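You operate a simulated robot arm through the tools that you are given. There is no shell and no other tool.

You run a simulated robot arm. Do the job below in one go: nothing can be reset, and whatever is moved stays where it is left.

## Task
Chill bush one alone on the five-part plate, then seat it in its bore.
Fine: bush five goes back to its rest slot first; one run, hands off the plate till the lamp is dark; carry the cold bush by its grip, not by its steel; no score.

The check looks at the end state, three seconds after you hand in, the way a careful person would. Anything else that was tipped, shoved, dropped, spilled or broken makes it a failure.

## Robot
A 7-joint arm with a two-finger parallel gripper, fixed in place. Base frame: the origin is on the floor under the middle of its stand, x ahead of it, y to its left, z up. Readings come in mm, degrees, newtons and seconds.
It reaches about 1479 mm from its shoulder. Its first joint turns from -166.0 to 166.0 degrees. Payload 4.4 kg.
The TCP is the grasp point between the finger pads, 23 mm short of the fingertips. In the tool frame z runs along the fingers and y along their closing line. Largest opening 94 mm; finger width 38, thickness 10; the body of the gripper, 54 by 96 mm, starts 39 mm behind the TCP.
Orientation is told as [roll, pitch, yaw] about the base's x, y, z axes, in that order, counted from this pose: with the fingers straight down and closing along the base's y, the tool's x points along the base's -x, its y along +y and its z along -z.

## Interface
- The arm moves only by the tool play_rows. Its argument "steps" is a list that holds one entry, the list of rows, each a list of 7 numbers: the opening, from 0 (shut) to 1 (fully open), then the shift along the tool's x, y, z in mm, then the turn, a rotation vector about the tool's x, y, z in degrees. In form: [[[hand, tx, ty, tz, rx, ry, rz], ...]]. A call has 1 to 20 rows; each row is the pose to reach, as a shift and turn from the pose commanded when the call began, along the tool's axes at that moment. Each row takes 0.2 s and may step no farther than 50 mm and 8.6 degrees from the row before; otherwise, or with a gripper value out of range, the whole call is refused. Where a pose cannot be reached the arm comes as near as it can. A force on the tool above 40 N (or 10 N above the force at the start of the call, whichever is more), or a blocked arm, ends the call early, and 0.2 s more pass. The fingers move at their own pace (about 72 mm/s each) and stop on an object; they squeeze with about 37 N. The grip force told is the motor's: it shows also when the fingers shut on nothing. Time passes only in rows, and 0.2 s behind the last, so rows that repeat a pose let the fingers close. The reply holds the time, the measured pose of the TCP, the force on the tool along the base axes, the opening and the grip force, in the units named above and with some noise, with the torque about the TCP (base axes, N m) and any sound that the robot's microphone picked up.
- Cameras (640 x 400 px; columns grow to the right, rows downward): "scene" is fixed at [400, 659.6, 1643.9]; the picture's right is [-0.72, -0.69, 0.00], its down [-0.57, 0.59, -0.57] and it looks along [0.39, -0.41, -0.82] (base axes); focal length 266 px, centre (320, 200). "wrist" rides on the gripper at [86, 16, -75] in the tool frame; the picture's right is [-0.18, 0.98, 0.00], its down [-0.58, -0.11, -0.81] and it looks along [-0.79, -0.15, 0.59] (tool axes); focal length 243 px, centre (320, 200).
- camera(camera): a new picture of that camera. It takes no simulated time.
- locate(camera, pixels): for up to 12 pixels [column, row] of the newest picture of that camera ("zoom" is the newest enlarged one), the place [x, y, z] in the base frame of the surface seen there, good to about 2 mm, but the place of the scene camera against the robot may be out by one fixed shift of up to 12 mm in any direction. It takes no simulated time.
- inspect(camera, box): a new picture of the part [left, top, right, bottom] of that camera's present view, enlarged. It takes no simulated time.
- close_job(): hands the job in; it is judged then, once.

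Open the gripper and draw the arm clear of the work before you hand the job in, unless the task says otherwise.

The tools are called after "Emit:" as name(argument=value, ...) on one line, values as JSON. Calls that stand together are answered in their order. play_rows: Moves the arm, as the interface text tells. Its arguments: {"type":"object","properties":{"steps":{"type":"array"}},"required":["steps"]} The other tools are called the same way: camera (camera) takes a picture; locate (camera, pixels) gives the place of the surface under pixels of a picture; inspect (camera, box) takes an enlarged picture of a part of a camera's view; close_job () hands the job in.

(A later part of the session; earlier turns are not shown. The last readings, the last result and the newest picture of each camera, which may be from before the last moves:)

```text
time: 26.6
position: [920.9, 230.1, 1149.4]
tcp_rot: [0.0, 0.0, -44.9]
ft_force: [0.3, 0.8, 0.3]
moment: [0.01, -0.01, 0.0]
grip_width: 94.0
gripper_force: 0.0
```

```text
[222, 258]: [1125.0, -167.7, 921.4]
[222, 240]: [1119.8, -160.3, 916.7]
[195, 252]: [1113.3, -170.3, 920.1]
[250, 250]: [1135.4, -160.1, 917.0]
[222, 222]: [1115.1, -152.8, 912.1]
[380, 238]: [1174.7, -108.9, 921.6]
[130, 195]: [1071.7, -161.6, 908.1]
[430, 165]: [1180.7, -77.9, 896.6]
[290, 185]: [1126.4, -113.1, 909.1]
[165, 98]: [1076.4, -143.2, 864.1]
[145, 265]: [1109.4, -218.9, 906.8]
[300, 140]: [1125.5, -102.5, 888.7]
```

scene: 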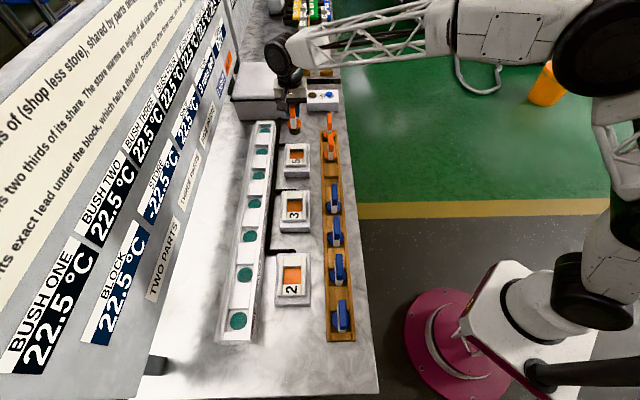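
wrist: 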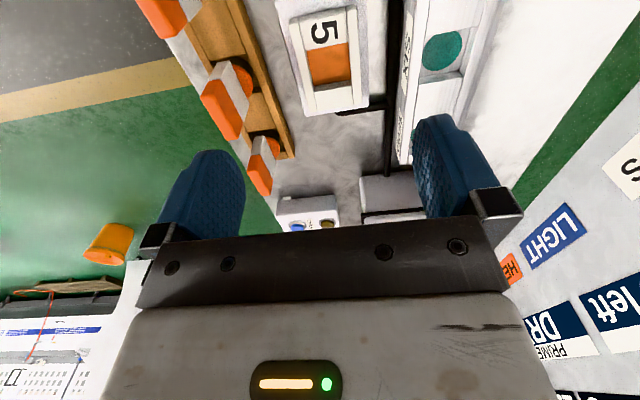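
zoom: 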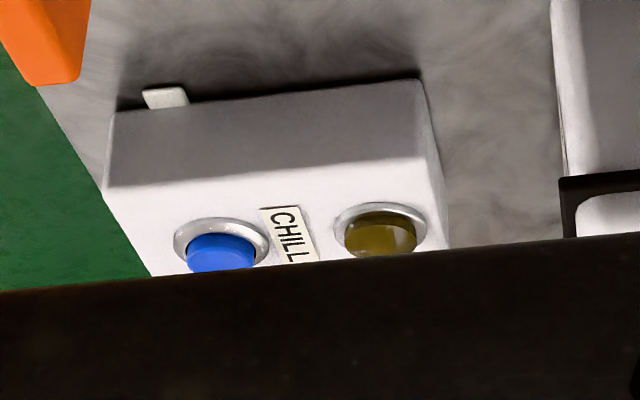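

The button is near (1125, −167, 921); I will measure it better later. Now I travel along the bench at z≈1150 to over bush ONE (u≈−41, v≈684).

Emit:
play_rows(steps=[[[1, 44, -10.8, 0, 0, 0, 0], [1, 88, -21.6, 0, 0, 0, 0], [1, 132, -32.4, 0, 0, 0, 0], [1, 176, -43.1, 0, 0, 0, 0], [1, 220, -53.9, 0, 0, 0, 0], [1, 264, -64.7, 0, 0, 0, 0], [1, 308, -75.5, 0, 0, 0, 0], [1, 352, -86.3, 0, 0, 0, 0], [1, 396, -97, 0, 0, 0, 0], [1, 440, -107.8, 0, 0, 0, 0], [1, 485, -118.6, 0, 0, 0, 0], [1, 529.5, -129.4, 0, 0, 0, 0], [1, 529.5, -129.4, 0, 0, 0, 0]]])

Emit:
camera(camera="wrist")

Emit:
inspect(camera="wrist", box=[256, 0, 416, 100])

```text
time: 29.4
position: [453.6, 511.6, 1150.4]
tcp_rot: [0.0, 0.0, -45.0]
ft_force: [1.4, 0.6, 0.2]
moment: [0.0, 0.02, -0.01]
grip_width: 94.3
gripper_force: 0.1
```

```text
taken
```

wrist: 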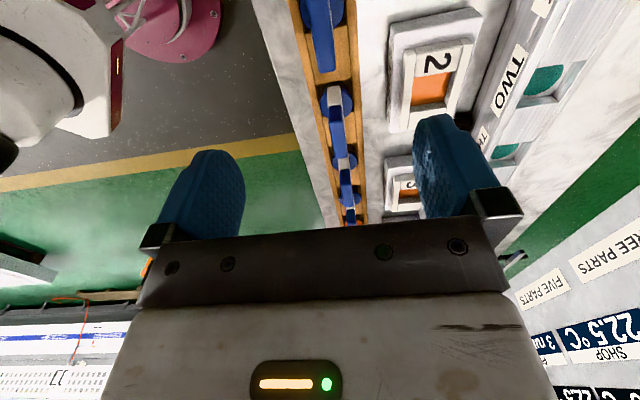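

```text
4.00 times, centred on (336, 50) of wrist
```

zoom: 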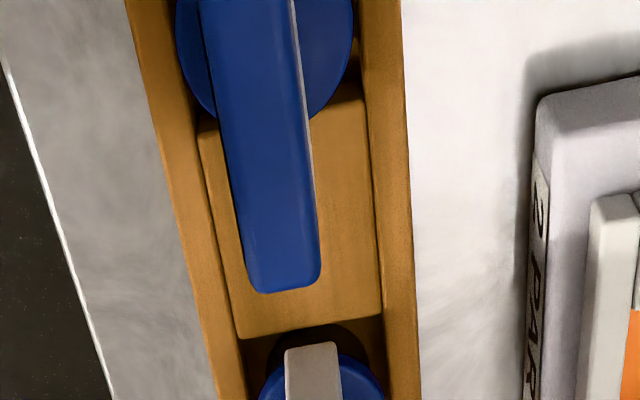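

I locate the edges of ONE's blue cap in this zoom.

Emit:
locate(camera="zoom", pixels=[[212, 30], [285, 30], [220, 90], [295, 90], [230, 160], [303, 160], [240, 220], [310, 220], [252, 282], [310, 280], [335, 40], [188, 40]])

```text
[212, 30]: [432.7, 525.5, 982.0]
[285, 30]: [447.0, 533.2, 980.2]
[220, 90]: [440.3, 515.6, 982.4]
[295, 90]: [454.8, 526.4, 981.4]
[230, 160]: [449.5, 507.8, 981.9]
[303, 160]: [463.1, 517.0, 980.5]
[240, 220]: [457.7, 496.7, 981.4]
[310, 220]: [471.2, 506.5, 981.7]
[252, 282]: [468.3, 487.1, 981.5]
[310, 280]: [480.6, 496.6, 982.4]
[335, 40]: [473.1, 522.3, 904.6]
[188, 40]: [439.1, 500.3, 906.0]
```

ONE's cap centre is at about u=−42, v=684; the TCP is at (−41.0, 682.5). I correct by (+1, +1.5) and descend to just above it, then to grip height z≈960, and close.

Emit:
play_rows(steps=[[[1, 1, 1.5, 40, 0, 0, 0], [1, 1, 1.5, 80, 0, 0, 0], [1, 1, 1.5, 110, 0, 0, 0], [1, 1, 1.5, 125, 0, 0, 0], [1, 1, 1.5, 125, 0, 0, 0]]])

Emit:
camera(camera="wrist")

```text
time: 30.6
position: [455.6, 514.4, 1023.8]
tcp_rot: [-0.1, 0.0, -44.9]
ft_force: [0.8, -0.2, 0.1]
moment: [-0.05, -0.03, 0.01]
grip_width: 94.0
gripper_force: 0.1
```

```text
taken
```

wrist: 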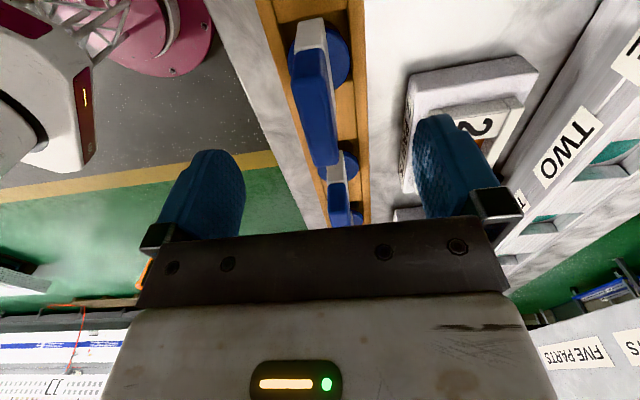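

The slab sits central between the fingers. I descend 64 mm and close on the grip.

Emit:
play_rows(steps=[[[1, 0, 0, 22, 0, 0, 0], [1, 0, 0, 44, 0, 0, 0], [1, 0, 0, 63, 0, 0, 0], [1, 0, 0, 63, 0, 0, 0], [0.5, 0, 0, 63, 0, 0, 0], [0.3, 0, 0, 63, 0, 0, 0], [0.0, 0, 0, 63, 0, 0, 0], [0.0, 0, 0, 63, 0, 0, 0], [0.0, 0, 0, 63, 0, 0, 0]]])

Emit:
camera(camera="wrist")

```text
time: 32.6
position: [455.2, 514.0, 960.0]
tcp_rot: [0.0, -0.1, -45.0]
ft_force: [0.0, 0.4, 0.5]
moment: [0.02, 0.01, 0.0]
grip_width: 17.8
gripper_force: 36.6
```

```text
taken
```

wrist: 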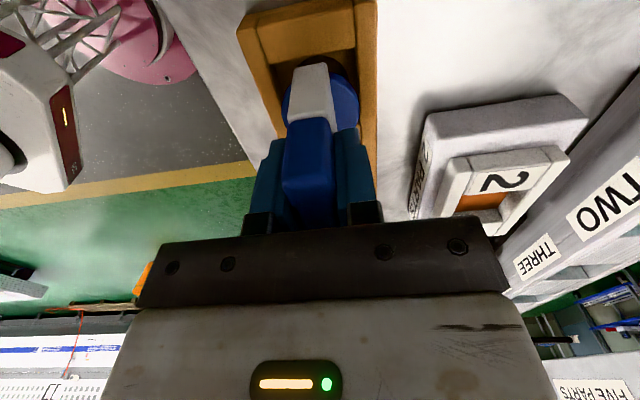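

Gripped at 17.8 mm. I lift straight up 170 mm.

Emit:
play_rows(steps=[[[0, 0, 0, -6, 0, 0, 0], [0, 0, 0, -15, 0, 0, 0], [0, 0, 0, -30, 0, 0, 0], [0, 0, 0, -55, 0, 0, 0], [0, 0, 0, -85, 0, 0, 0], [0, 0, 0, -120, 0, 0, 0], [0, 0, 0, -150, 0, 0, 0], [0, 0, 0, -170, 0, 0, 0]]])

Emit:
camera(camera="wrist")

```text
time: 34.4
position: [454.6, 513.9, 1131.9]
tcp_rot: [0.1, 0.0, -45.0]
ft_force: [-0.4, 0.6, -2.9]
moment: [-0.04, 0.02, -0.02]
grip_width: 18.0
gripper_force: 36.6
```

```text
taken
```

wrist: 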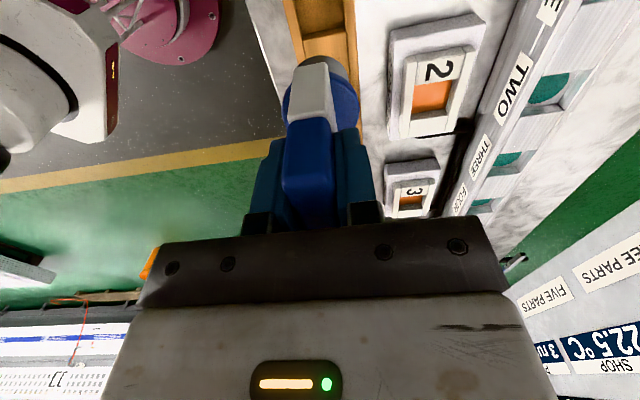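

Bush ONE is held. I carry it at this height over the caps to plate 5 (du≈591, dv≈130).

Emit:
play_rows(steps=[[[0, -20, 4.4, 0, 0, 0, 0], [0, -55, 12.1, 0, 0, 0, 0], [0, -100, 22.1, 0, 0, 0, 0], [0, -146, 32.2, 0, 0, 0, 0], [0, -192, 42.4, 0, 0, 0, 0], [0, -238, 52.5, 0, 0, 0, 0], [0, -284, 62.7, 0, 0, 0, 0], [0, -330, 72.8, 0, 0, 0, 0], [0, -376, 83, 0, 0, 0, 0], [0, -422, 93.2, 0, 0, 0, 0], [0, -468, 103.3, 0, 0, 0, 0], [0, -512, 113, 0, 0, 0, 0], [0, -550, 121.4, 0, 0, 0, 0], [0, -575, 126.9, 0, 0, 0, 0], [0, -588, 129.8, 0, 0, 0, 0], [0, -591.2, 130.5, 0, 0, 0, 0], [0, -591.2, 130.5, 0, 0, 0, 0]]])

Emit:
camera(camera="wrist")

Emit:
inspect(camera="wrist", box=[240, 0, 400, 100])

```text
time: 38.0
position: [964.9, 190.6, 1131.4]
tcp_rot: [0.0, 0.0, -44.9]
ft_force: [-0.1, -0.1, -3.0]
moment: [0.03, -0.02, -0.01]
grip_width: 17.9
gripper_force: 37.8
```

```text
taken
```

wrist: 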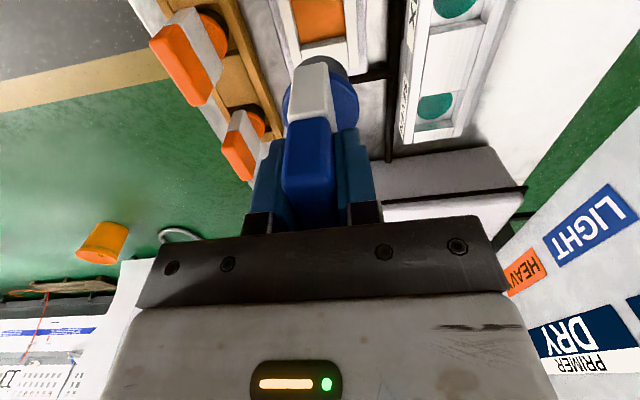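

```text
4.00 times, centred on (320, 50) of wrist
```

zoom: 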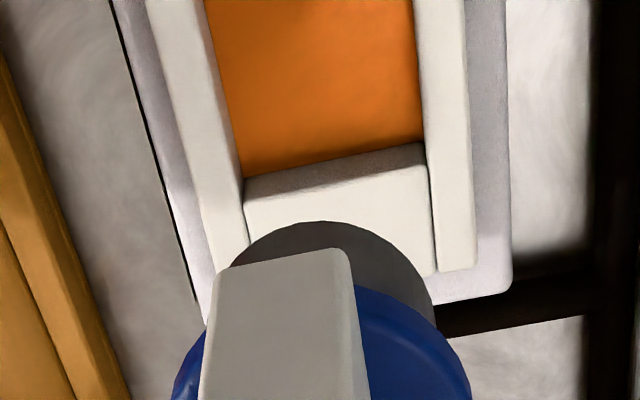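

At u≈548, v≈817 above plate 5. I descend 112 mm so the bush bottom is just above the frame, then check alignment.

Emit:
play_rows(steps=[[[0, 0, 0, 20, 0, 0, 0], [0, 0, 0, 50, 0, 0, 0], [0, 0, 0, 80, 0, 0, 0], [0, 0, 0, 102, 0, 0, 0], [0, 0, 0, 112, 0, 0, 0], [0, 0, 0, 112, 0, 0, 0]]])

Emit:
inspect(camera="wrist", box=[240, 0, 400, 100])

```text
time: 39.4
position: [965.7, 189.8, 1020.2]
tcp_rot: [0.0, -0.1, -45.0]
ft_force: [0.5, -0.2, -2.4]
moment: [0.02, 0.05, 0.0]
grip_width: 18.0
gripper_force: 37.1
```

```text
4.00 times, centred on (320, 50) of wrist
```

zoom: 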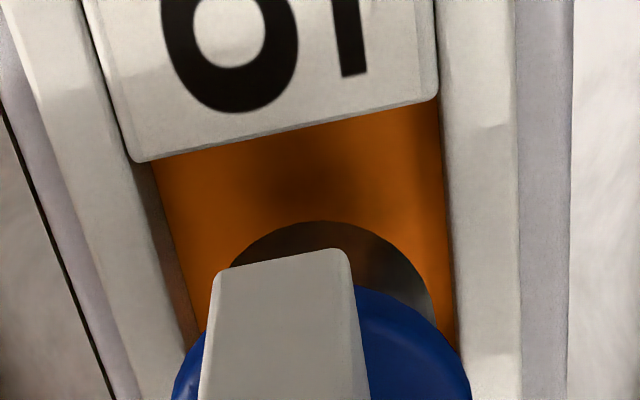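

The steel looks slightly closer to the right rail (right gap ~17 px vs left ~40 px), so I shift −1.8 mm in tool y and lower to just above the pad.

Emit:
play_rows(steps=[[[0, 0, -1.8, 0, 0, 0, 0], [0, 0, -1.8, 8, 0, 0, 0], [0, 0, -1.8, 16, 0, 0, 0], [0, 0, -1.8, 24, 0, 0, 0], [0, 0, -1.8, 29, 0, 0, 0], [0, 0, -1.8, 31, 0, 0, 0], [0, 0, -1.8, 31, 0, 0, 0]]])

Emit:
inspect(camera="wrist", box=[240, 0, 400, 100])

```text
time: 41.0
position: [963.7, 188.2, 988.1]
tcp_rot: [0.0, 0.0, -45.0]
ft_force: [0.5, 0.1, -2.1]
moment: [0.0, -0.03, -0.01]
grip_width: 17.7
gripper_force: 36.9
```

```text
4.00 times, centred on (320, 50) of wrist
```

zoom: 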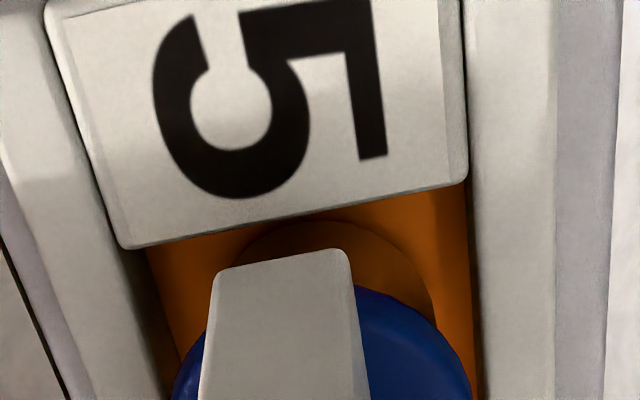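

Well centred now. I lower in half-millimetre steps to find the pad.

Emit:
play_rows(steps=[[[0, 0, 0, 0.5, 0, 0, 0], [0, 0, 0, 1, 0, 0, 0], [0, 0, 0, 1.5, 0, 0, 0], [0, 0, 0, 1.5, 0, 0, 0]]])

```text
time: 42.0
position: [964.0, 188.1, 986.8]
tcp_rot: [0.0, 0.1, -44.9]
ft_force: [0.5, -0.3, -2.1]
moment: [0.02, 0.01, 0.0]
grip_width: 17.6
gripper_force: 37.1
```

Load unchanged at −2.1 N; a further millimetre.

Emit:
play_rows(steps=[[[0, 0, 0, 0.5, 0, 0, 0], [0, 0, 0, 1, 0, 0, 0], [0, 0, 0, 1, 0, 0, 0]]])

```text
time: 42.8
position: [964.7, 187.4, 986.9]
tcp_rot: [0.1, 0.0, -44.9]
ft_force: [-2.8, 0.8, 11.6]
moment: [0.01, 0.35, 0.04]
grip_width: 17.8
gripper_force: 36.7
```

Contact at +11.6 N: the bush is on the pad. I ease up 0.8 mm, open, and rise clear.

Emit:
play_rows(steps=[[[0, 0, 0, -0.8, 0, 0, 0], [0.3, 0, 0, -0.8, 0, 0, 0], [0.6, 0, 0, -0.8, 0, 0, 0], [1, 0, 0, -0.8, 0, 0, 0], [1, 0, 0, -0.8, 0, 0, 0], [1, 0, 0, -0.8, 0, 0, 0]]])

Emit:
camera(camera="wrist")

```text
time: 44.2
position: [964.8, 186.6, 987.3]
tcp_rot: [0.1, 0.0, -45.0]
ft_force: [0.4, 0.3, 0.1]
moment: [-0.01, 0.0, -0.02]
grip_width: 94.1
gripper_force: 0.0
```

```text
taken
```

wrist: 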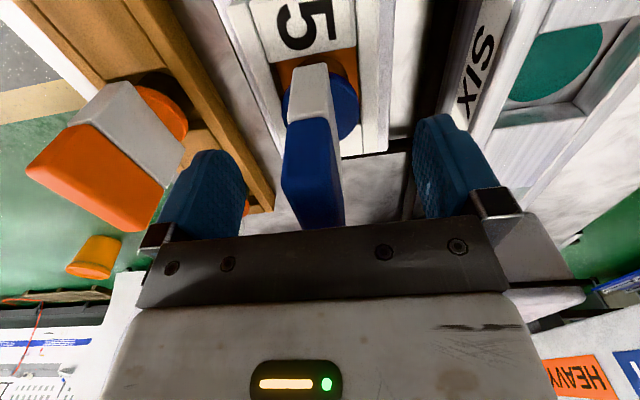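

Bush ONE stands alone on plate 5. I rise 160 mm and move off toward the CHILL box, stopping short to view the button.

Emit:
play_rows(steps=[[[1, 0, 0, -20, 0, 0, 0], [1, 0, 0, -50, 0, 0, 0], [1, 0, 0, -90, 0, 0, 0], [1, 0, 0, -130, 0, 0, 0], [1, 0, 0, -160, 0, 0, 0], [1, -40, -18, -160, 0, 0, 0], [1, -80, -36, -160, 0, 0, 0], [1, -120, -54, -160, 0, 0, 0], [1, -160, -72, -160, 0, 0, 0], [1, -200, -90, -160, 0, 0, 0], [1, -240, -108, -160, 0, 0, 0], [1, -280, -125, -160, 0, 0, 0], [1, -280, -125, -160, 0, 0, 0]]])

Emit:
camera(camera="wrist")

Emit:
inspect(camera="scene", box=[220, 60, 380, 190])

```text
time: 47.0
position: [1073.1, -99.2, 1147.5]
tcp_rot: [0.1, 0.0, -45.0]
ft_force: [-0.3, 0.0, 0.7]
moment: [0.01, 0.01, 0.03]
grip_width: 94.2
gripper_force: 0.1
```

```text
taken
```

wrist: 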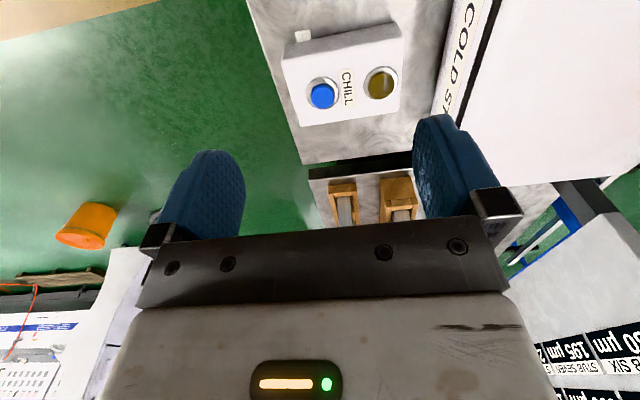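

```text
3.08 times, centred on (300, 125) of scene
```

zoom: 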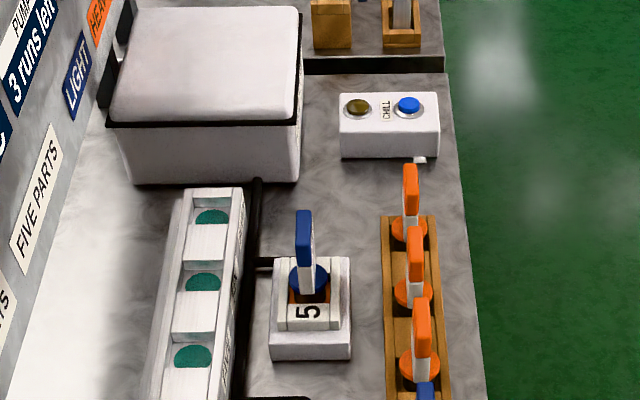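

Bush ONE stands alone on plate 5 (scene zoom (308,255)), and the box with blue button at (322,96) and dark lamp at (381,84) is in view. I locate the button precisely.

Emit:
inspect(camera="wrist", box=[280, 50, 408, 130])

Emit:
locate(camera="wrist", pixels=[[322, 96], [314, 96], [331, 96], [322, 90], [322, 104], [305, 95], [381, 84], [347, 88], [290, 70], [398, 60], [310, 120], [303, 36]])

```text
5.00 times, centred on (344, 90) of wrist
```

zoom: 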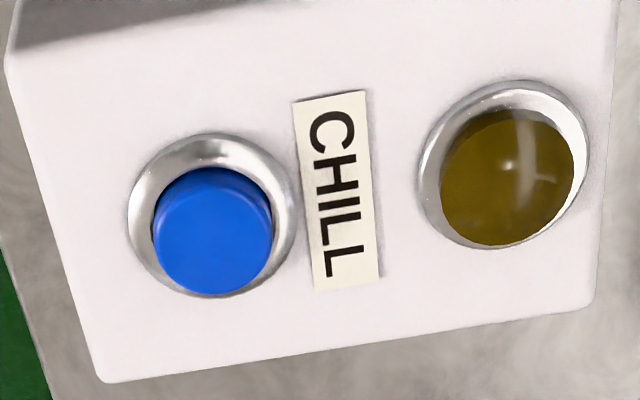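

```text
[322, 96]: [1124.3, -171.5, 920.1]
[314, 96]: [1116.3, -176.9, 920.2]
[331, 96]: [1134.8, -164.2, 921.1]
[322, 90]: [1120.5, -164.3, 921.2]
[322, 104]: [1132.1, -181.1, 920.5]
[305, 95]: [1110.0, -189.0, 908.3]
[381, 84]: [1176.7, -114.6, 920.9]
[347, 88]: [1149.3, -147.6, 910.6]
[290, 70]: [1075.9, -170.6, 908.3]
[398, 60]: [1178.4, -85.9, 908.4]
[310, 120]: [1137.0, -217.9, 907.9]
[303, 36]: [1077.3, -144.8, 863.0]
```

The button top centre is about (1126.5, −173.5, 920.5). I check heights of neighbours (stub racks at (343,205), (398,200), cold store edge) before moving down there.

Emit:
locate(camera="wrist", pixels=[[343, 190], [345, 210], [397, 185], [400, 210], [440, 100], [470, 110], [520, 60], [360, 165], [322, 98], [385, 150]])

Emit:
camera(camera="scene")

```text
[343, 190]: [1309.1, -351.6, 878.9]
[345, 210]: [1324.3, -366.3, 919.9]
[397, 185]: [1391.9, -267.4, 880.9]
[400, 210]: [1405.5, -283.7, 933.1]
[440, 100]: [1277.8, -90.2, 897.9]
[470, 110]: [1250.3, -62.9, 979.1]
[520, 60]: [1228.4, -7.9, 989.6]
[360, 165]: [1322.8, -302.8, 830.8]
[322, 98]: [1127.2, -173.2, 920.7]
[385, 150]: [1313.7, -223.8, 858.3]
```

```text
taken
```

scene: 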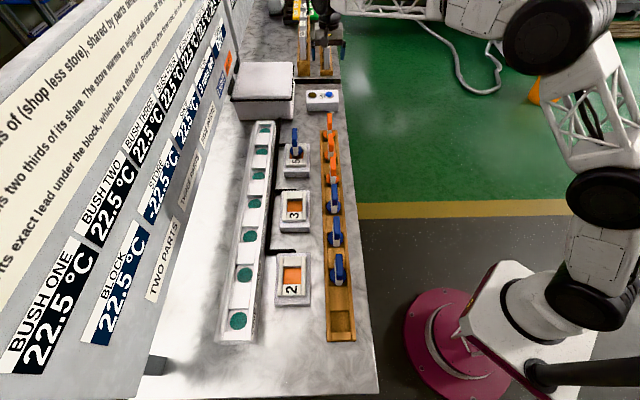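

Neighbours are well clear (store face at v≈840, stub racks at u≈1174). I close the fingers while moving over the button and descend to about z=958 (tips ~935).

Emit:
play_rows(steps=[[[0.7, -30, -5, 0, 0, 0, 0], [0.3, -60, -10, 0, 0, 0, 0], [0, -90.3, -14.7, 0, 0, 0, 0], [0, -90.3, -14.7, 0, 0, 0, 0], [0, -90.3, -14.7, 40, 0, 0, 0], [0, -90.3, -14.7, 80, 0, 0, 0], [0, -90.3, -14.7, 120, 0, 0, 0], [0, -90.3, -14.7, 155, 0, 0, 0], [0, -90.3, -14.7, 175, 0, 0, 0], [0, -90.3, -14.7, 187, 0, 0, 0], [0, -90.3, -14.7, 187, 0, 0, 0]]])

Emit:
camera(camera="wrist")

Emit:
inspect(camera="scene", box=[270, 60, 370, 130])

```text
time: 49.4
position: [1126.9, -171.9, 959.4]
tcp_rot: [0.0, -0.1, -45.0]
ft_force: [-0.6, -0.3, 0.3]
moment: [-0.04, -0.03, 0.02]
grip_width: 0.0
gripper_force: 37.3
```

```text
taken
```

wrist: 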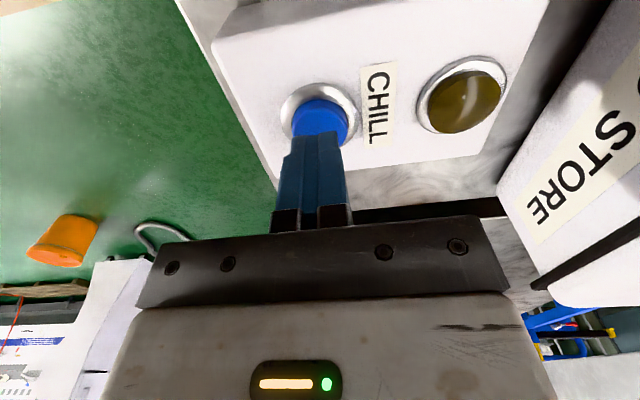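

```text
5.71 times, centred on (320, 95) of scene
```

zoom: 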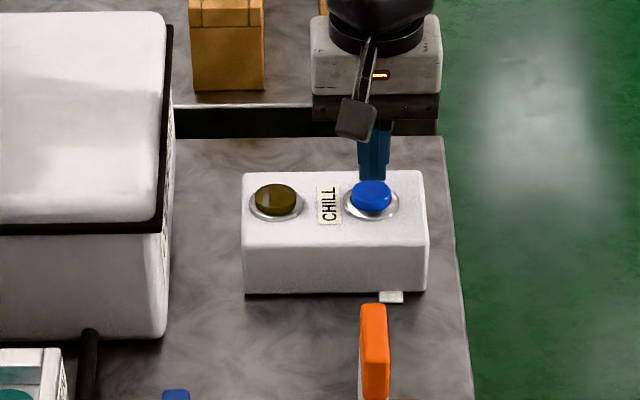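

The tips are over the button (tip ~15 mm above it). I descend gently: 16 mm fast-ish, then 1 mm rows to a press of about 3–4 mm.

Emit:
play_rows(steps=[[[0, 0, 0, 7, 0, 0, 0], [0, 0, 0, 13, 0, 0, 0], [0, 0, 0, 15, 0, 0, 0], [0, 0, 0, 16.5, 0, 0, 0], [0, 0, 0, 17.5, 0, 0, 0], [0, 0, 0, 18.5, 0, 0, 0], [0, 0, 0, 19.5, 0, 0, 0]]])

Emit:
inspect(camera="scene", box=[270, 60, 370, 130])

```text
time: 51.0
position: [1127.6, -171.4, 939.9]
tcp_rot: [0.0, -0.1, -45.0]
ft_force: [-0.1, 0.0, 4.1]
moment: [0.01, 0.01, 0.01]
grip_width: 0.0
gripper_force: 37.1
heard: click
```

```text
5.71 times, centred on (320, 95) of scene
```

zoom: 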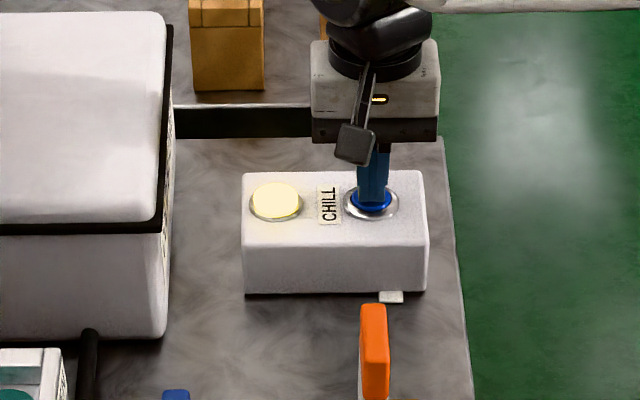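

Click heard and the lamp is lit. I rise straight off the button to about z=1140, opening the hand once well above.

Emit:
play_rows(steps=[[[0, 0, 0, -5, 0, 0, 0], [0, 0, 0, -20, 0, 0, 0], [0, 0, 0, -50, 0, 0, 0], [0, 0, 0, -90, 0, 0, 0], [0, 0, 0, -130, 0, 0, 0], [0, 0, 0, -170, 0, 0, 0], [0, 0, 0, -200, 0, 0, 0], [0, 0, 0, -205, 0, 0, 0]]])

Emit:
camera(camera="scene")

Emit:
inspect(camera="scene", box=[220, 60, 380, 190])

```text
time: 52.8
position: [1127.0, -171.7, 1145.2]
tcp_rot: [0.0, 0.0, -45.0]
ft_force: [-0.6, -0.4, 0.3]
moment: [-0.02, 0.0, 0.02]
grip_width: 0.2
gripper_force: 37.0
```

```text
taken
```

scene: 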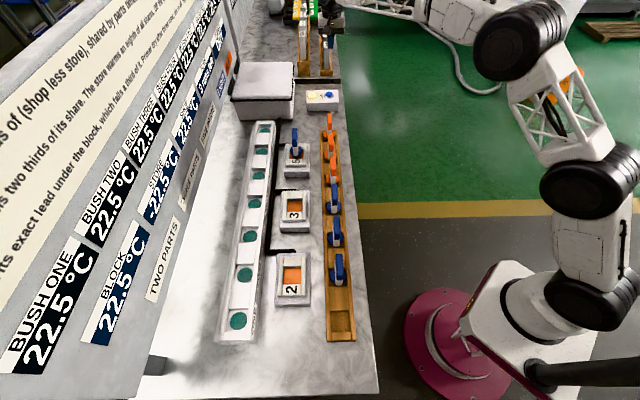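

```text
3.08 times, centred on (300, 125) of scene
```

zoom: 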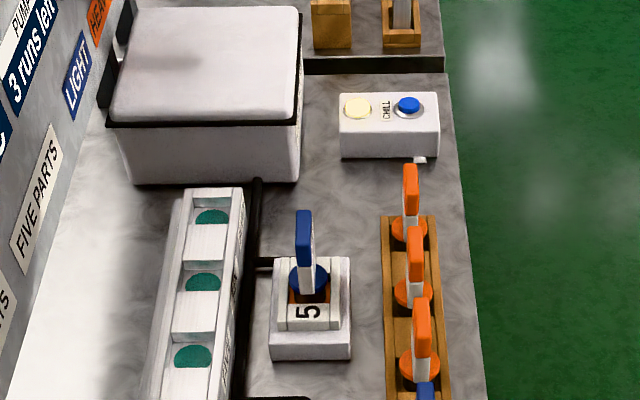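

Lamp still lit, pump running. While it runs I use the time to survey bore ONE at the other end, travelling along the front (v≈675) well away from plate 5.

Emit:
play_rows(steps=[[[0.3, 40, 0, 0, 0, 0, 0], [0.6, 88, 0, 0, 0, 0, 0], [1, 136, 0, 0, 0, 0, 0], [1, 184, 0, 0, 0, 0, 0], [1, 232, 0, 0, 0, 0, 0], [1, 280, 0, 0, 0, 0, 0], [1, 328, 0, 0, 0, 0, 0], [1, 376, 0, 0, 0, 0, 0], [1, 424, 0, 0, 0, 0, 0], [1, 472, 0, 0, 0, 0, 0], [1, 520, 0, 0, 0, 0, 0], [1, 568, 0, 0, 0, 0, 0], [1, 616, 0, 0, 0, 0, 0], [1, 664, 0, 0, 0, 0, 0], [1, 712, 0, 0, 0, 0, 0], [1, 760, 0, 0, 0, 0, 0], [1, 808, 0, 0, 0, 0, 0], [1, 856, 0, 0, 0, 0, 0], [1, 904, 0, 0, 0, 0, 0], [1, 950, 0, 0, 0, 0, 0]]])

Emit:
camera(camera="scene")

Emit:
camera(camera="wrist")

```text
time: 57.0
position: [455.3, 498.5, 1145.1]
tcp_rot: [0.0, 0.0, -45.0]
ft_force: [0.0, 0.1, -0.3]
moment: [0.03, -0.02, 0.03]
grip_width: 93.8
gripper_force: 0.0
```

```text
taken
```

scene: 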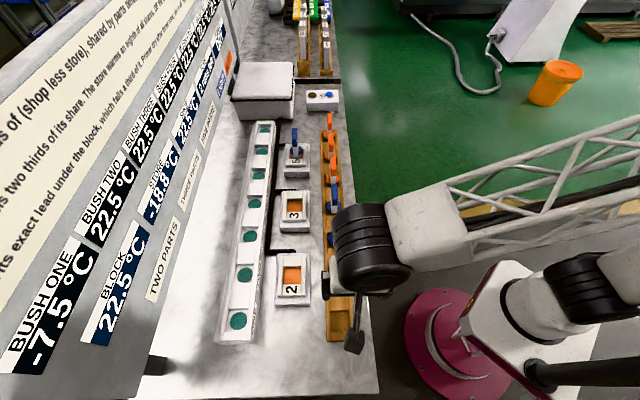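

```text
taken
```

wrist: 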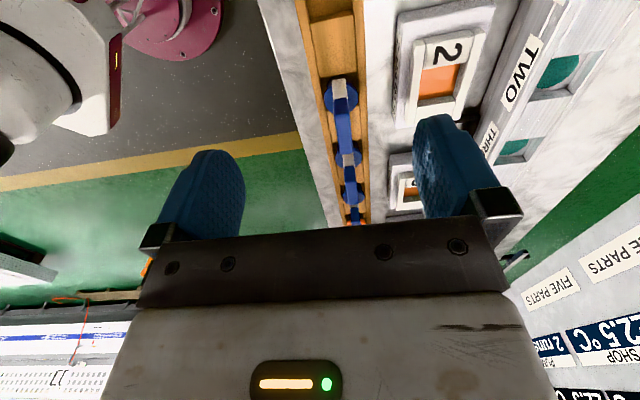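

The lamp looks dark already and the panel shows BUSH ONE −7.5 °C (block 22.5 → lead 30.0). I'm close to bore ONE, so I survey it first from v≈880, u≈−95.

Emit:
play_rows(steps=[[[1, 13, 41, 0, 0, 0, 0], [1, 26, 82, 0, 0, 0, 0], [1, 39, 123, 0, 0, 0, 0], [1, 52, 164, 0, 0, 0, 0], [1, 64.5, 205, 0, 0, 0, 0], [1, 64.5, 205, 0, 0, 0, 0]]])

Emit:
camera(camera="scene")

Emit:
camera(camera="wrist")

Emit:
inspect(camera="scene", box=[220, 60, 380, 160])

```text
time: 58.4
position: [554.0, 688.9, 1145.0]
tcp_rot: [0.0, 0.0, -45.0]
ft_force: [0.1, 0.3, 0.3]
moment: [-0.01, 0.01, 0.0]
grip_width: 93.8
gripper_force: 0.1
```

```text
taken
```

scene: 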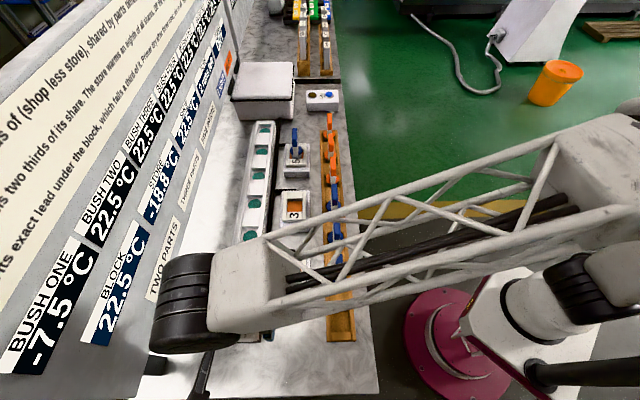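

```text
taken
```

wrist: 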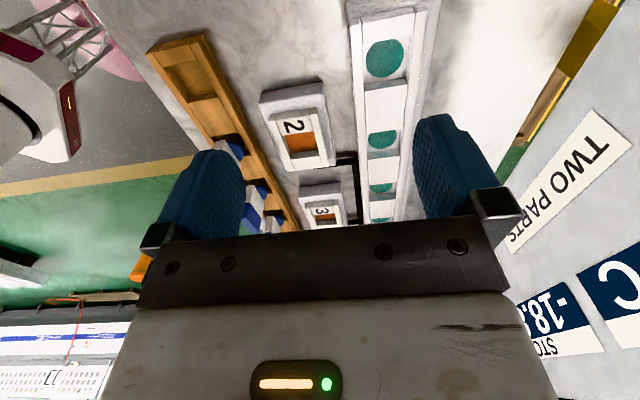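

```text
4.00 times, centred on (300, 110) of scene
```

zoom: 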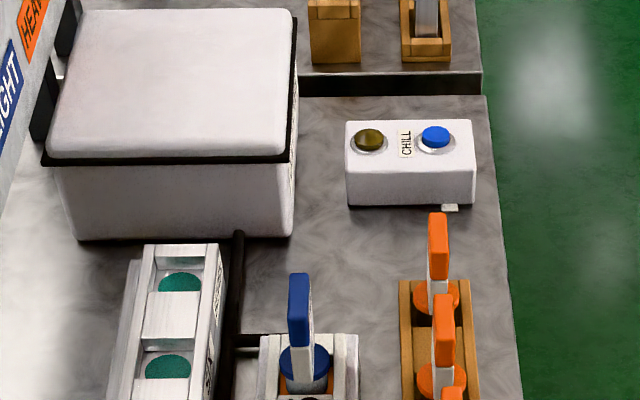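

Lamp is dark. I locate the wrist drum's left side (165,300) against the panel to know my clearance, and the bore ONE features in the wrist picture.

Emit:
locate(camera="scene", pixels=[[160, 290], [160, 310], [170, 330], [180, 270], [200, 300], [145, 250], [150, 330], [130, 380]])

Emit:
inspect(camera="wrist", box=[320, 10, 448, 90])

```text
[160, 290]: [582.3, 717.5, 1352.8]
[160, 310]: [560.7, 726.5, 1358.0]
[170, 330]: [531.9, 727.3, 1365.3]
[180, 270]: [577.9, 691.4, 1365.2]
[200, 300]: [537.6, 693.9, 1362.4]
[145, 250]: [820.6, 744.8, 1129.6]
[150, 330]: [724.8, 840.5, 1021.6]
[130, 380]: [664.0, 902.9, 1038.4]
```

```text
5.00 times, centred on (384, 50) of wrist
```

zoom: 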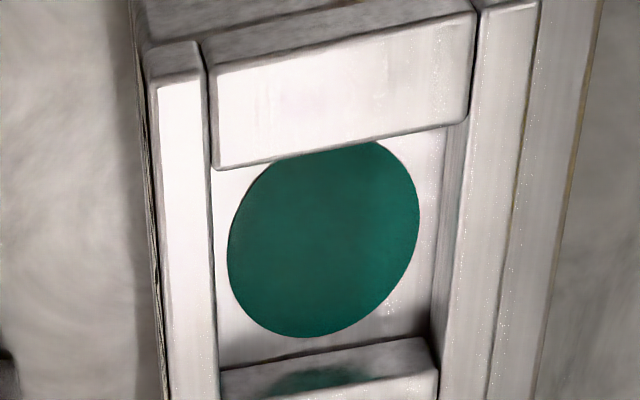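

The drum reaches only v≈920 while the panel is at ≈1105, so clearance is ample. I locate bore ONE's green disc, floor, dividers and rails.

Emit:
locate(camera="zoom", pixels=[[325, 240], [240, 240], [410, 220], [330, 150], [310, 328], [225, 200], [425, 270], [185, 200], [485, 200], [340, 100], [330, 372], [300, 390]])

Emit:
inspect(camera="wrist", box=[340, 60, 436, 120])

```text
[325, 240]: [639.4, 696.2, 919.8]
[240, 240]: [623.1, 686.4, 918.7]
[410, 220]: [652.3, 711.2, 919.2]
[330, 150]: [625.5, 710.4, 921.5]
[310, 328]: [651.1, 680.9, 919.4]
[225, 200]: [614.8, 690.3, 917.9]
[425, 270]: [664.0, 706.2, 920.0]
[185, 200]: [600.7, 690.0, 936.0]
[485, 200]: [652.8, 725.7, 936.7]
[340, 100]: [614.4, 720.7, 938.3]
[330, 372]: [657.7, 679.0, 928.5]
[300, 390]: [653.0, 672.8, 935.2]
```

```text
6.67 times, centred on (388, 90) of wrist
```

zoom: 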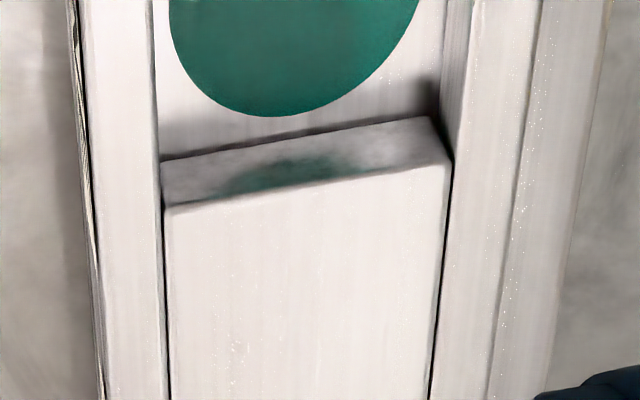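

Bore ONE is a square pocket (floor z≈919, rails z≈936) with centre about u=−40.3, v=944.6 and the green disc centred there. Now I return above bush ONE on plate 5 (lamp dark).

Emit:
play_rows(steps=[[[1, -30, -3, 0, 0, 0, 0], [1, -76, -7.6, 0, 0, 0, 0], [1, -123, -12.3, 0, 0, 0, 0], [1, -170, -17, 0, 0, 0, 0], [1, -217, -21.7, 0, 0, 0, 0], [1, -264, -26.4, 0, 0, 0, 0], [1, -311, -31.1, 0, 0, 0, 0], [1, -358, -35.8, 0, 0, 0, 0], [1, -405, -40.5, 0, 0, 0, 0], [1, -452, -45.2, 0, 0, 0, 0], [1, -499, -49.9, 0, 0, 0, 0], [1, -546, -54.6, 0, 0, 0, 0], [1, -590, -59, 0, 0, 0, 0], [1, -625, -62.4, 0, 0, 0, 0], [1, -644.6, -64.4, 0, 0, 0, 0], [1, -644.6, -64.4, 0, 0, 0, 0]]])

Emit:
inspect(camera="scene", box=[0, 60, 380, 298])

Emit:
inspect(camera="wrist", box=[256, 0, 416, 100])

```text
time: 61.8
position: [966.6, 188.8, 1144.8]
tcp_rot: [0.0, 0.0, -45.0]
ft_force: [0.5, 0.4, 0.8]
moment: [-0.01, -0.04, -0.01]
grip_width: 94.3
gripper_force: 0.0
```

```text
1.68 times, centred on (190, 179) of scene
```

zoom: 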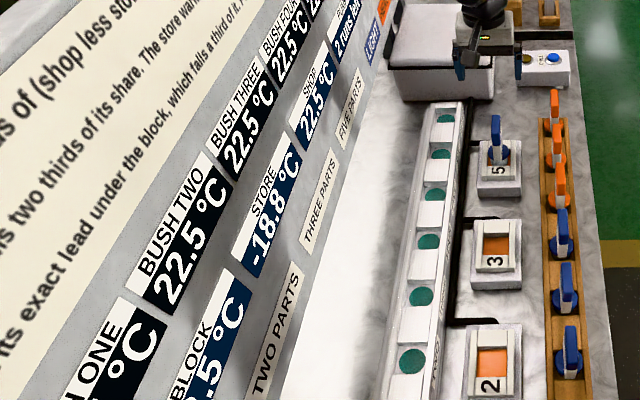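

```text
4.00 times, centred on (336, 50) of wrist
```

zoom: 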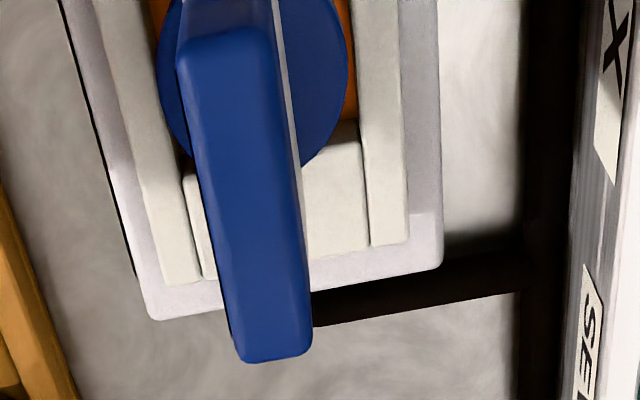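

I locate the cap edges to centre the grasp on bush ONE.

Emit:
locate(camera="zoom", pixels=[[188, 70], [265, 70], [200, 150], [280, 150], [212, 220], [292, 220], [225, 290], [302, 290], [240, 350], [300, 345], [190, 40], [250, 35]])

```text
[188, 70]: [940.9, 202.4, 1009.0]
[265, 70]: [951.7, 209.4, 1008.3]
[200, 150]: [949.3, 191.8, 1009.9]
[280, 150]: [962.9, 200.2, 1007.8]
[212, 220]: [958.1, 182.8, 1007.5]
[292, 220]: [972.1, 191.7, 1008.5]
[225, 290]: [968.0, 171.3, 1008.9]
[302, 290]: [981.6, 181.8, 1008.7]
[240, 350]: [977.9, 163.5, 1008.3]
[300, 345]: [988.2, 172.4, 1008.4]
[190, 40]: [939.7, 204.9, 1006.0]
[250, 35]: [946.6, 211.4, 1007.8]
```

Cap centre is (u≈548.2, v≈814.7); TCP reads (550.0, 817.0). I correct by (+1.2, −1.9) while descending 95 mm, then verify.

Emit:
play_rows(steps=[[[1, 1.2, -1.9, 30, 0, 0, 0], [1, 1.2, -1.9, 65, 0, 0, 0], [1, 1.2, -1.9, 90, 0, 0, 0], [1, 1.2, -1.9, 95, 0, 0, 0], [1, 1.2, -1.9, 95, 0, 0, 0]]])

Emit:
camera(camera="wrist")

```text
time: 63.0
position: [963.5, 188.4, 1049.1]
tcp_rot: [0.0, 0.0, -45.0]
ft_force: [-0.8, 0.3, -0.1]
moment: [0.02, 0.0, 0.01]
grip_width: 93.9
gripper_force: 0.1
```

```text
taken
```

wrist: 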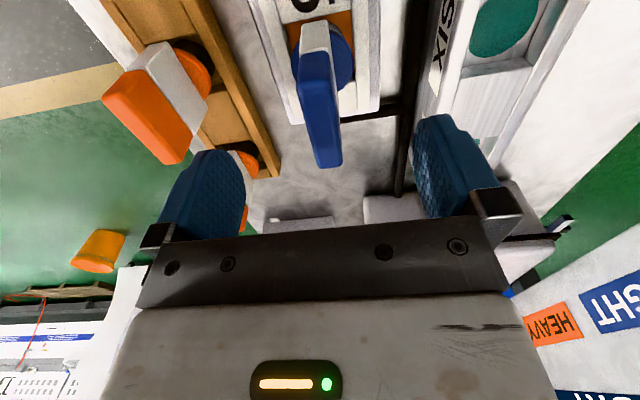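

Aligned: TCP (548.1, 814.5). I descend 62 mm, close on the grip and check.

Emit:
play_rows(steps=[[[1, 0, 0, 22, 0, 0, 0], [1, 0, 0, 44, 0, 0, 0], [1, 0, 0, 62, 0, 0, 0], [1, 0, 0, 62, 0, 0, 0], [0.5, 0, 0, 62, 0, 0, 0], [0.3, 0, 0, 62, 0, 0, 0], [0.0, 0, 0, 62, 0, 0, 0], [0.0, 0, 0, 62, 0, 0, 0], [0.0, 0, 0, 62, 0, 0, 0]]])

Emit:
inspect(camera="scene", box=[260, 70, 360, 170])

```text
time: 65.0
position: [963.1, 189.5, 987.7]
tcp_rot: [0.0, 0.0, -45.0]
ft_force: [-0.5, -0.6, 0.2]
moment: [0.01, 0.0, -0.04]
grip_width: 17.8
gripper_force: 36.6
```

```text
4.00 times, centred on (310, 120) of scene
```

zoom: 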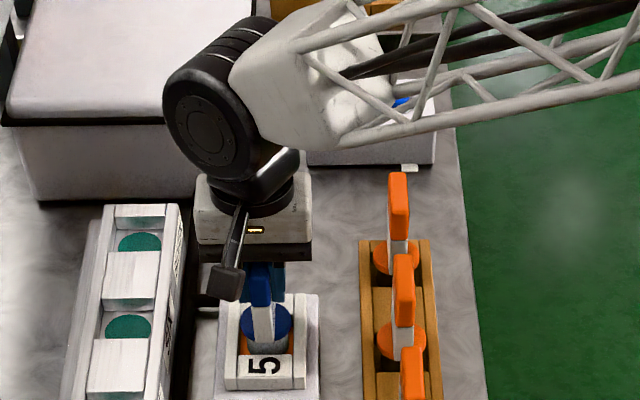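

Gripped at 17.8 mm by the grip. I lift straight up 120 mm, slowly at first, and check the wrist picture.

Emit:
play_rows(steps=[[[0, 0, 0, -6, 0, 0, 0], [0, 0, 0, -15, 0, 0, 0], [0, 0, 0, -30, 0, 0, 0], [0, 0, 0, -55, 0, 0, 0], [0, 0, 0, -85, 0, 0, 0], [0, 0, 0, -110, 0, 0, 0], [0, 0, 0, -120, 0, 0, 0], [0, 0, 0, -120, 0, 0, 0]]])

Emit:
camera(camera="wrist")

Emit:
camera(camera="scene")

```text
time: 66.8
position: [962.0, 188.1, 1109.4]
tcp_rot: [0.0, 0.0, -45.0]
ft_force: [0.0, -0.4, -2.0]
moment: [0.02, -0.02, -0.01]
grip_width: 17.8
gripper_force: 37.4
```

```text
taken
```

wrist: 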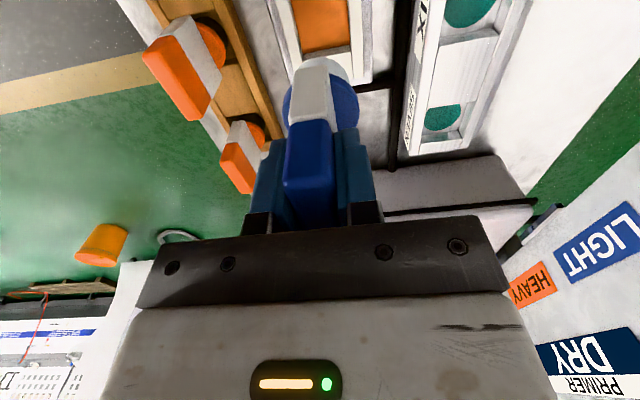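

```text
taken
```

scene: 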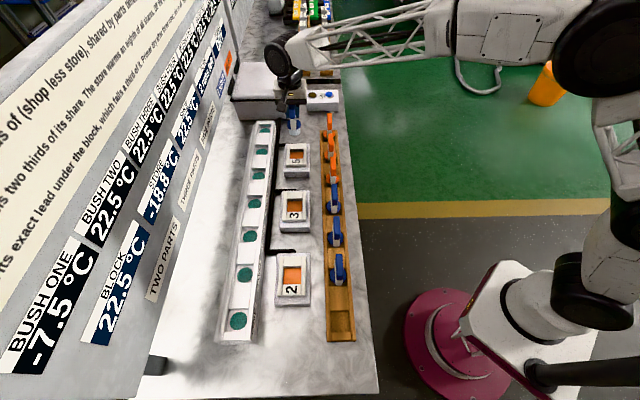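

The steel is frosted, panel still shows −7.5 °C. I carry it along the block to over bore ONE (du≈−588, dv≈+130).

Emit:
play_rows(steps=[[[0, 20, 4.4, 0, 0, 0, 0], [0, 55, 12.2, 0, 0, 0, 0], [0, 100, 22.2, 0, 0, 0, 0], [0, 146, 32.4, 0, 0, 0, 0], [0, 192, 42.5, 0, 0, 0, 0], [0, 238, 52.7, 0, 0, 0, 0], [0, 284, 62.9, 0, 0, 0, 0], [0, 330, 73.1, 0, 0, 0, 0], [0, 376, 83.3, 0, 0, 0, 0], [0, 422, 93.5, 0, 0, 0, 0], [0, 468, 103.7, 0, 0, 0, 0], [0, 512, 113.4, 0, 0, 0, 0], [0, 550, 121.9, 0, 0, 0, 0], [0, 575, 127.4, 0, 0, 0, 0], [0, 586, 129.8, 0, 0, 0, 0], [0, 588.5, 130.4, 0, 0, 0, 0], [0, 588.5, 130.4, 0, 0, 0, 0]]])

Emit:
inspect(camera="wrist", box=[240, 0, 400, 100])

Emit:
camera(camera="scene")

```text
time: 70.4
position: [638.8, 696.5, 1107.7]
tcp_rot: [0.0, 0.0, -45.1]
ft_force: [0.5, 0.7, -2.7]
moment: [-0.01, -0.01, 0.02]
grip_width: 18.0
gripper_force: 37.0
```

```text
4.00 times, centred on (320, 50) of wrist
```

zoom: 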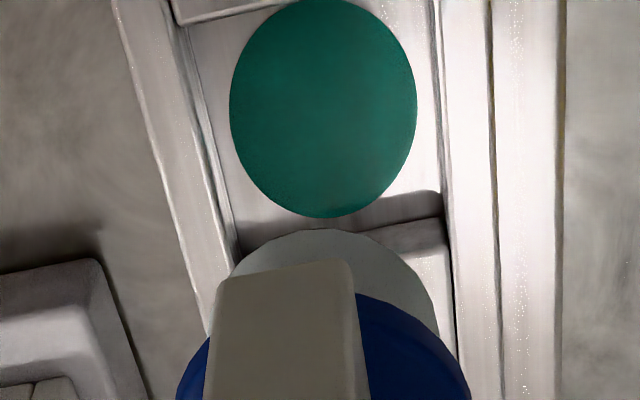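

```text
taken
```

scene: 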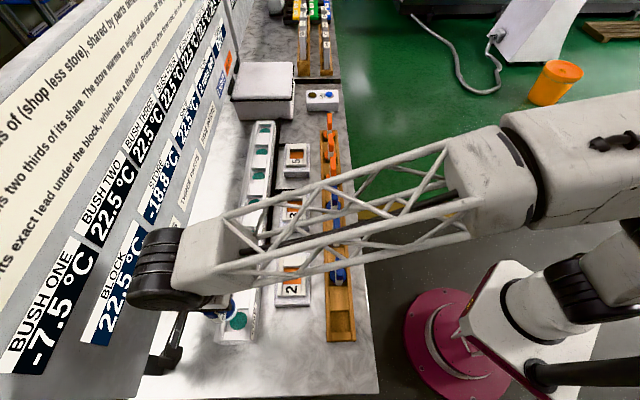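

The green disc visible just below is bore ONE (centre at zoom (323,108)). I re-measure it and the bush's steel from here.

Emit:
locate(camera="zoom", pixels=[[323, 108], [236, 108], [412, 108], [323, 10], [323, 208], [325, 240], [250, 262], [428, 300], [225, 190], [435, 150], [300, 300], [183, 200]])

```text
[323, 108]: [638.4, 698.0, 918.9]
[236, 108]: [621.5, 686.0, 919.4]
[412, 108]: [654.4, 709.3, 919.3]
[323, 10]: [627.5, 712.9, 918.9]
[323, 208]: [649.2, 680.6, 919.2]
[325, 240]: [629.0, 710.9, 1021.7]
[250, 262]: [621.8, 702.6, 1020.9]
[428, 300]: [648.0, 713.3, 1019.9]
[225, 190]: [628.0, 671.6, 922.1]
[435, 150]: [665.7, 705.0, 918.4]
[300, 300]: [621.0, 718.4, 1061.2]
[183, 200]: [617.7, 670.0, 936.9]
```

The bush axis is within about 1 mm of the disc centre (−39.5 vs −40.8 in u; 944.8 vs 944.5 in v). I nudge +0.9 in tool x and lower 70 mm, stopping just above the rails to check.

Emit:
play_rows(steps=[[[0, 0.9, 0, 10, 0, 0, 0], [0, 0.9, 0, 28, 0, 0, 0], [0, 0.9, 0, 46, 0, 0, 0], [0, 0.9, 0, 60, 0, 0, 0], [0, 0.9, 0, 68, 0, 0, 0], [0, 0.9, 0, 70, 0, 0, 0], [0, 0.9, 0, 70, 0, 0, 0]]])

Emit:
inspect(camera="wrist", box=[240, 0, 400, 100])

Emit:
camera(camera="wrist")

```text
time: 72.0
position: [637.3, 696.4, 1037.9]
tcp_rot: [0.0, 0.0, -45.0]
ft_force: [-0.6, -0.1, -3.1]
moment: [0.02, -0.01, 0.01]
grip_width: 17.8
gripper_force: 36.4
```

```text
4.00 times, centred on (320, 50) of wrist
```

zoom: 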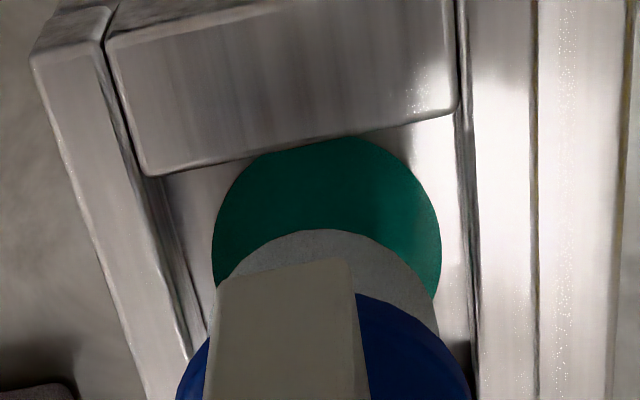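

```text
taken
```

wrist: 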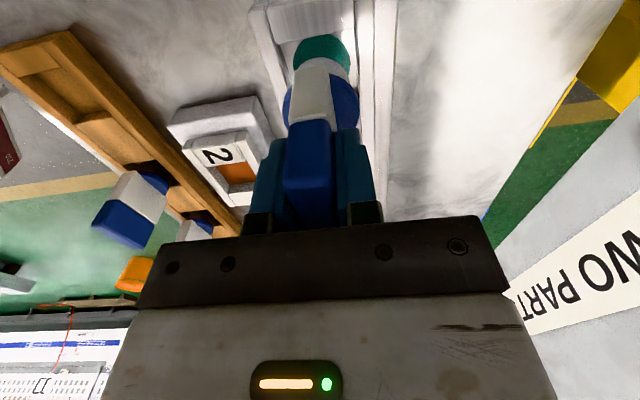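

Steel and disc are concentric in the column direction (both centred ≈327). I lower another 18 mm slowly and check again.

Emit:
play_rows(steps=[[[0, 0, 0, 4, 0, 0, 0], [0, 0, 0, 8, 0, 0, 0], [0, 0, 0, 12, 0, 0, 0], [0, 0, 0, 15, 0, 0, 0], [0, 0, 0, 18, 0, 0, 0], [0, 0, 0, 18, 0, 0, 0]]])

Emit:
inspect(camera="wrist", box=[240, 0, 400, 100])

```text
time: 73.4
position: [637.5, 697.0, 1020.4]
tcp_rot: [0.0, 0.1, -45.0]
ft_force: [0.5, -0.1, -2.3]
moment: [-0.01, -0.01, -0.01]
grip_width: 17.7
gripper_force: 36.8
```

```text
4.00 times, centred on (320, 50) of wrist
```

zoom: 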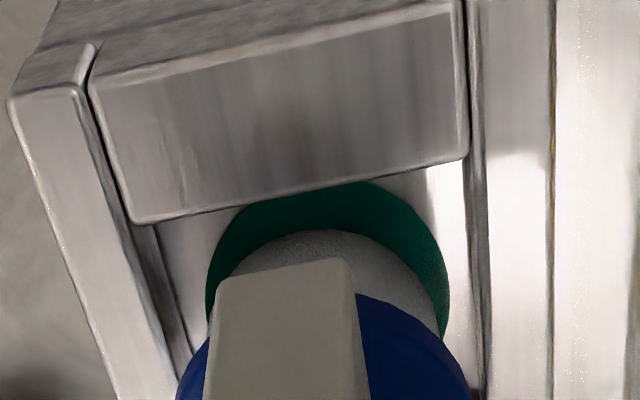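

Still concentric; I nudge +0.6 in tool x and lower 7 mm to just above the floor.

Emit:
play_rows(steps=[[[0, 0.6, 0, 2, 0, 0, 0], [0, 0.6, 0, 4, 0, 0, 0], [0, 0.6, 0, 5.5, 0, 0, 0], [0, 0.6, 0, 6.5, 0, 0, 0], [0, 0.6, 0, 6.5, 0, 0, 0]]])

```text
time: 74.6
position: [637.4, 697.6, 1013.8]
tcp_rot: [0.1, 0.1, -45.0]
ft_force: [0.0, 0.1, -2.4]
moment: [0.05, 0.02, -0.02]
grip_width: 17.9
gripper_force: 37.1
```

No contact yet (−2.4 N is the bush's weight). I lower in half-millimetre rows.

Emit:
play_rows(steps=[[[0, 0, 0, 0.5, 0, 0, 0], [0, 0, 0, 1, 0, 0, 0], [0, 0, 0, 1.0, 0, 0, 0]]])

```text
time: 75.4
position: [636.9, 697.4, 1012.8]
tcp_rot: [0.0, 0.0, -45.0]
ft_force: [-0.8, 0.2, -2.2]
moment: [-0.01, 0.01, -0.02]
grip_width: 17.8
gripper_force: 37.1
```

Still hanging free; a further millimetre.

Emit:
play_rows(steps=[[[0, 0, 0, 0.5, 0, 0, 0], [0, 0, 0, 1, 0, 0, 0], [0, 0, 0, 1.0, 0, 0, 0]]])

```text
time: 76.2
position: [638.2, 696.5, 1012.1]
tcp_rot: [-0.1, 0.0, -45.0]
ft_force: [-1.8, -2.9, 6.2]
moment: [-0.16, 0.09, -0.01]
grip_width: 17.8
gripper_force: 37.2
```

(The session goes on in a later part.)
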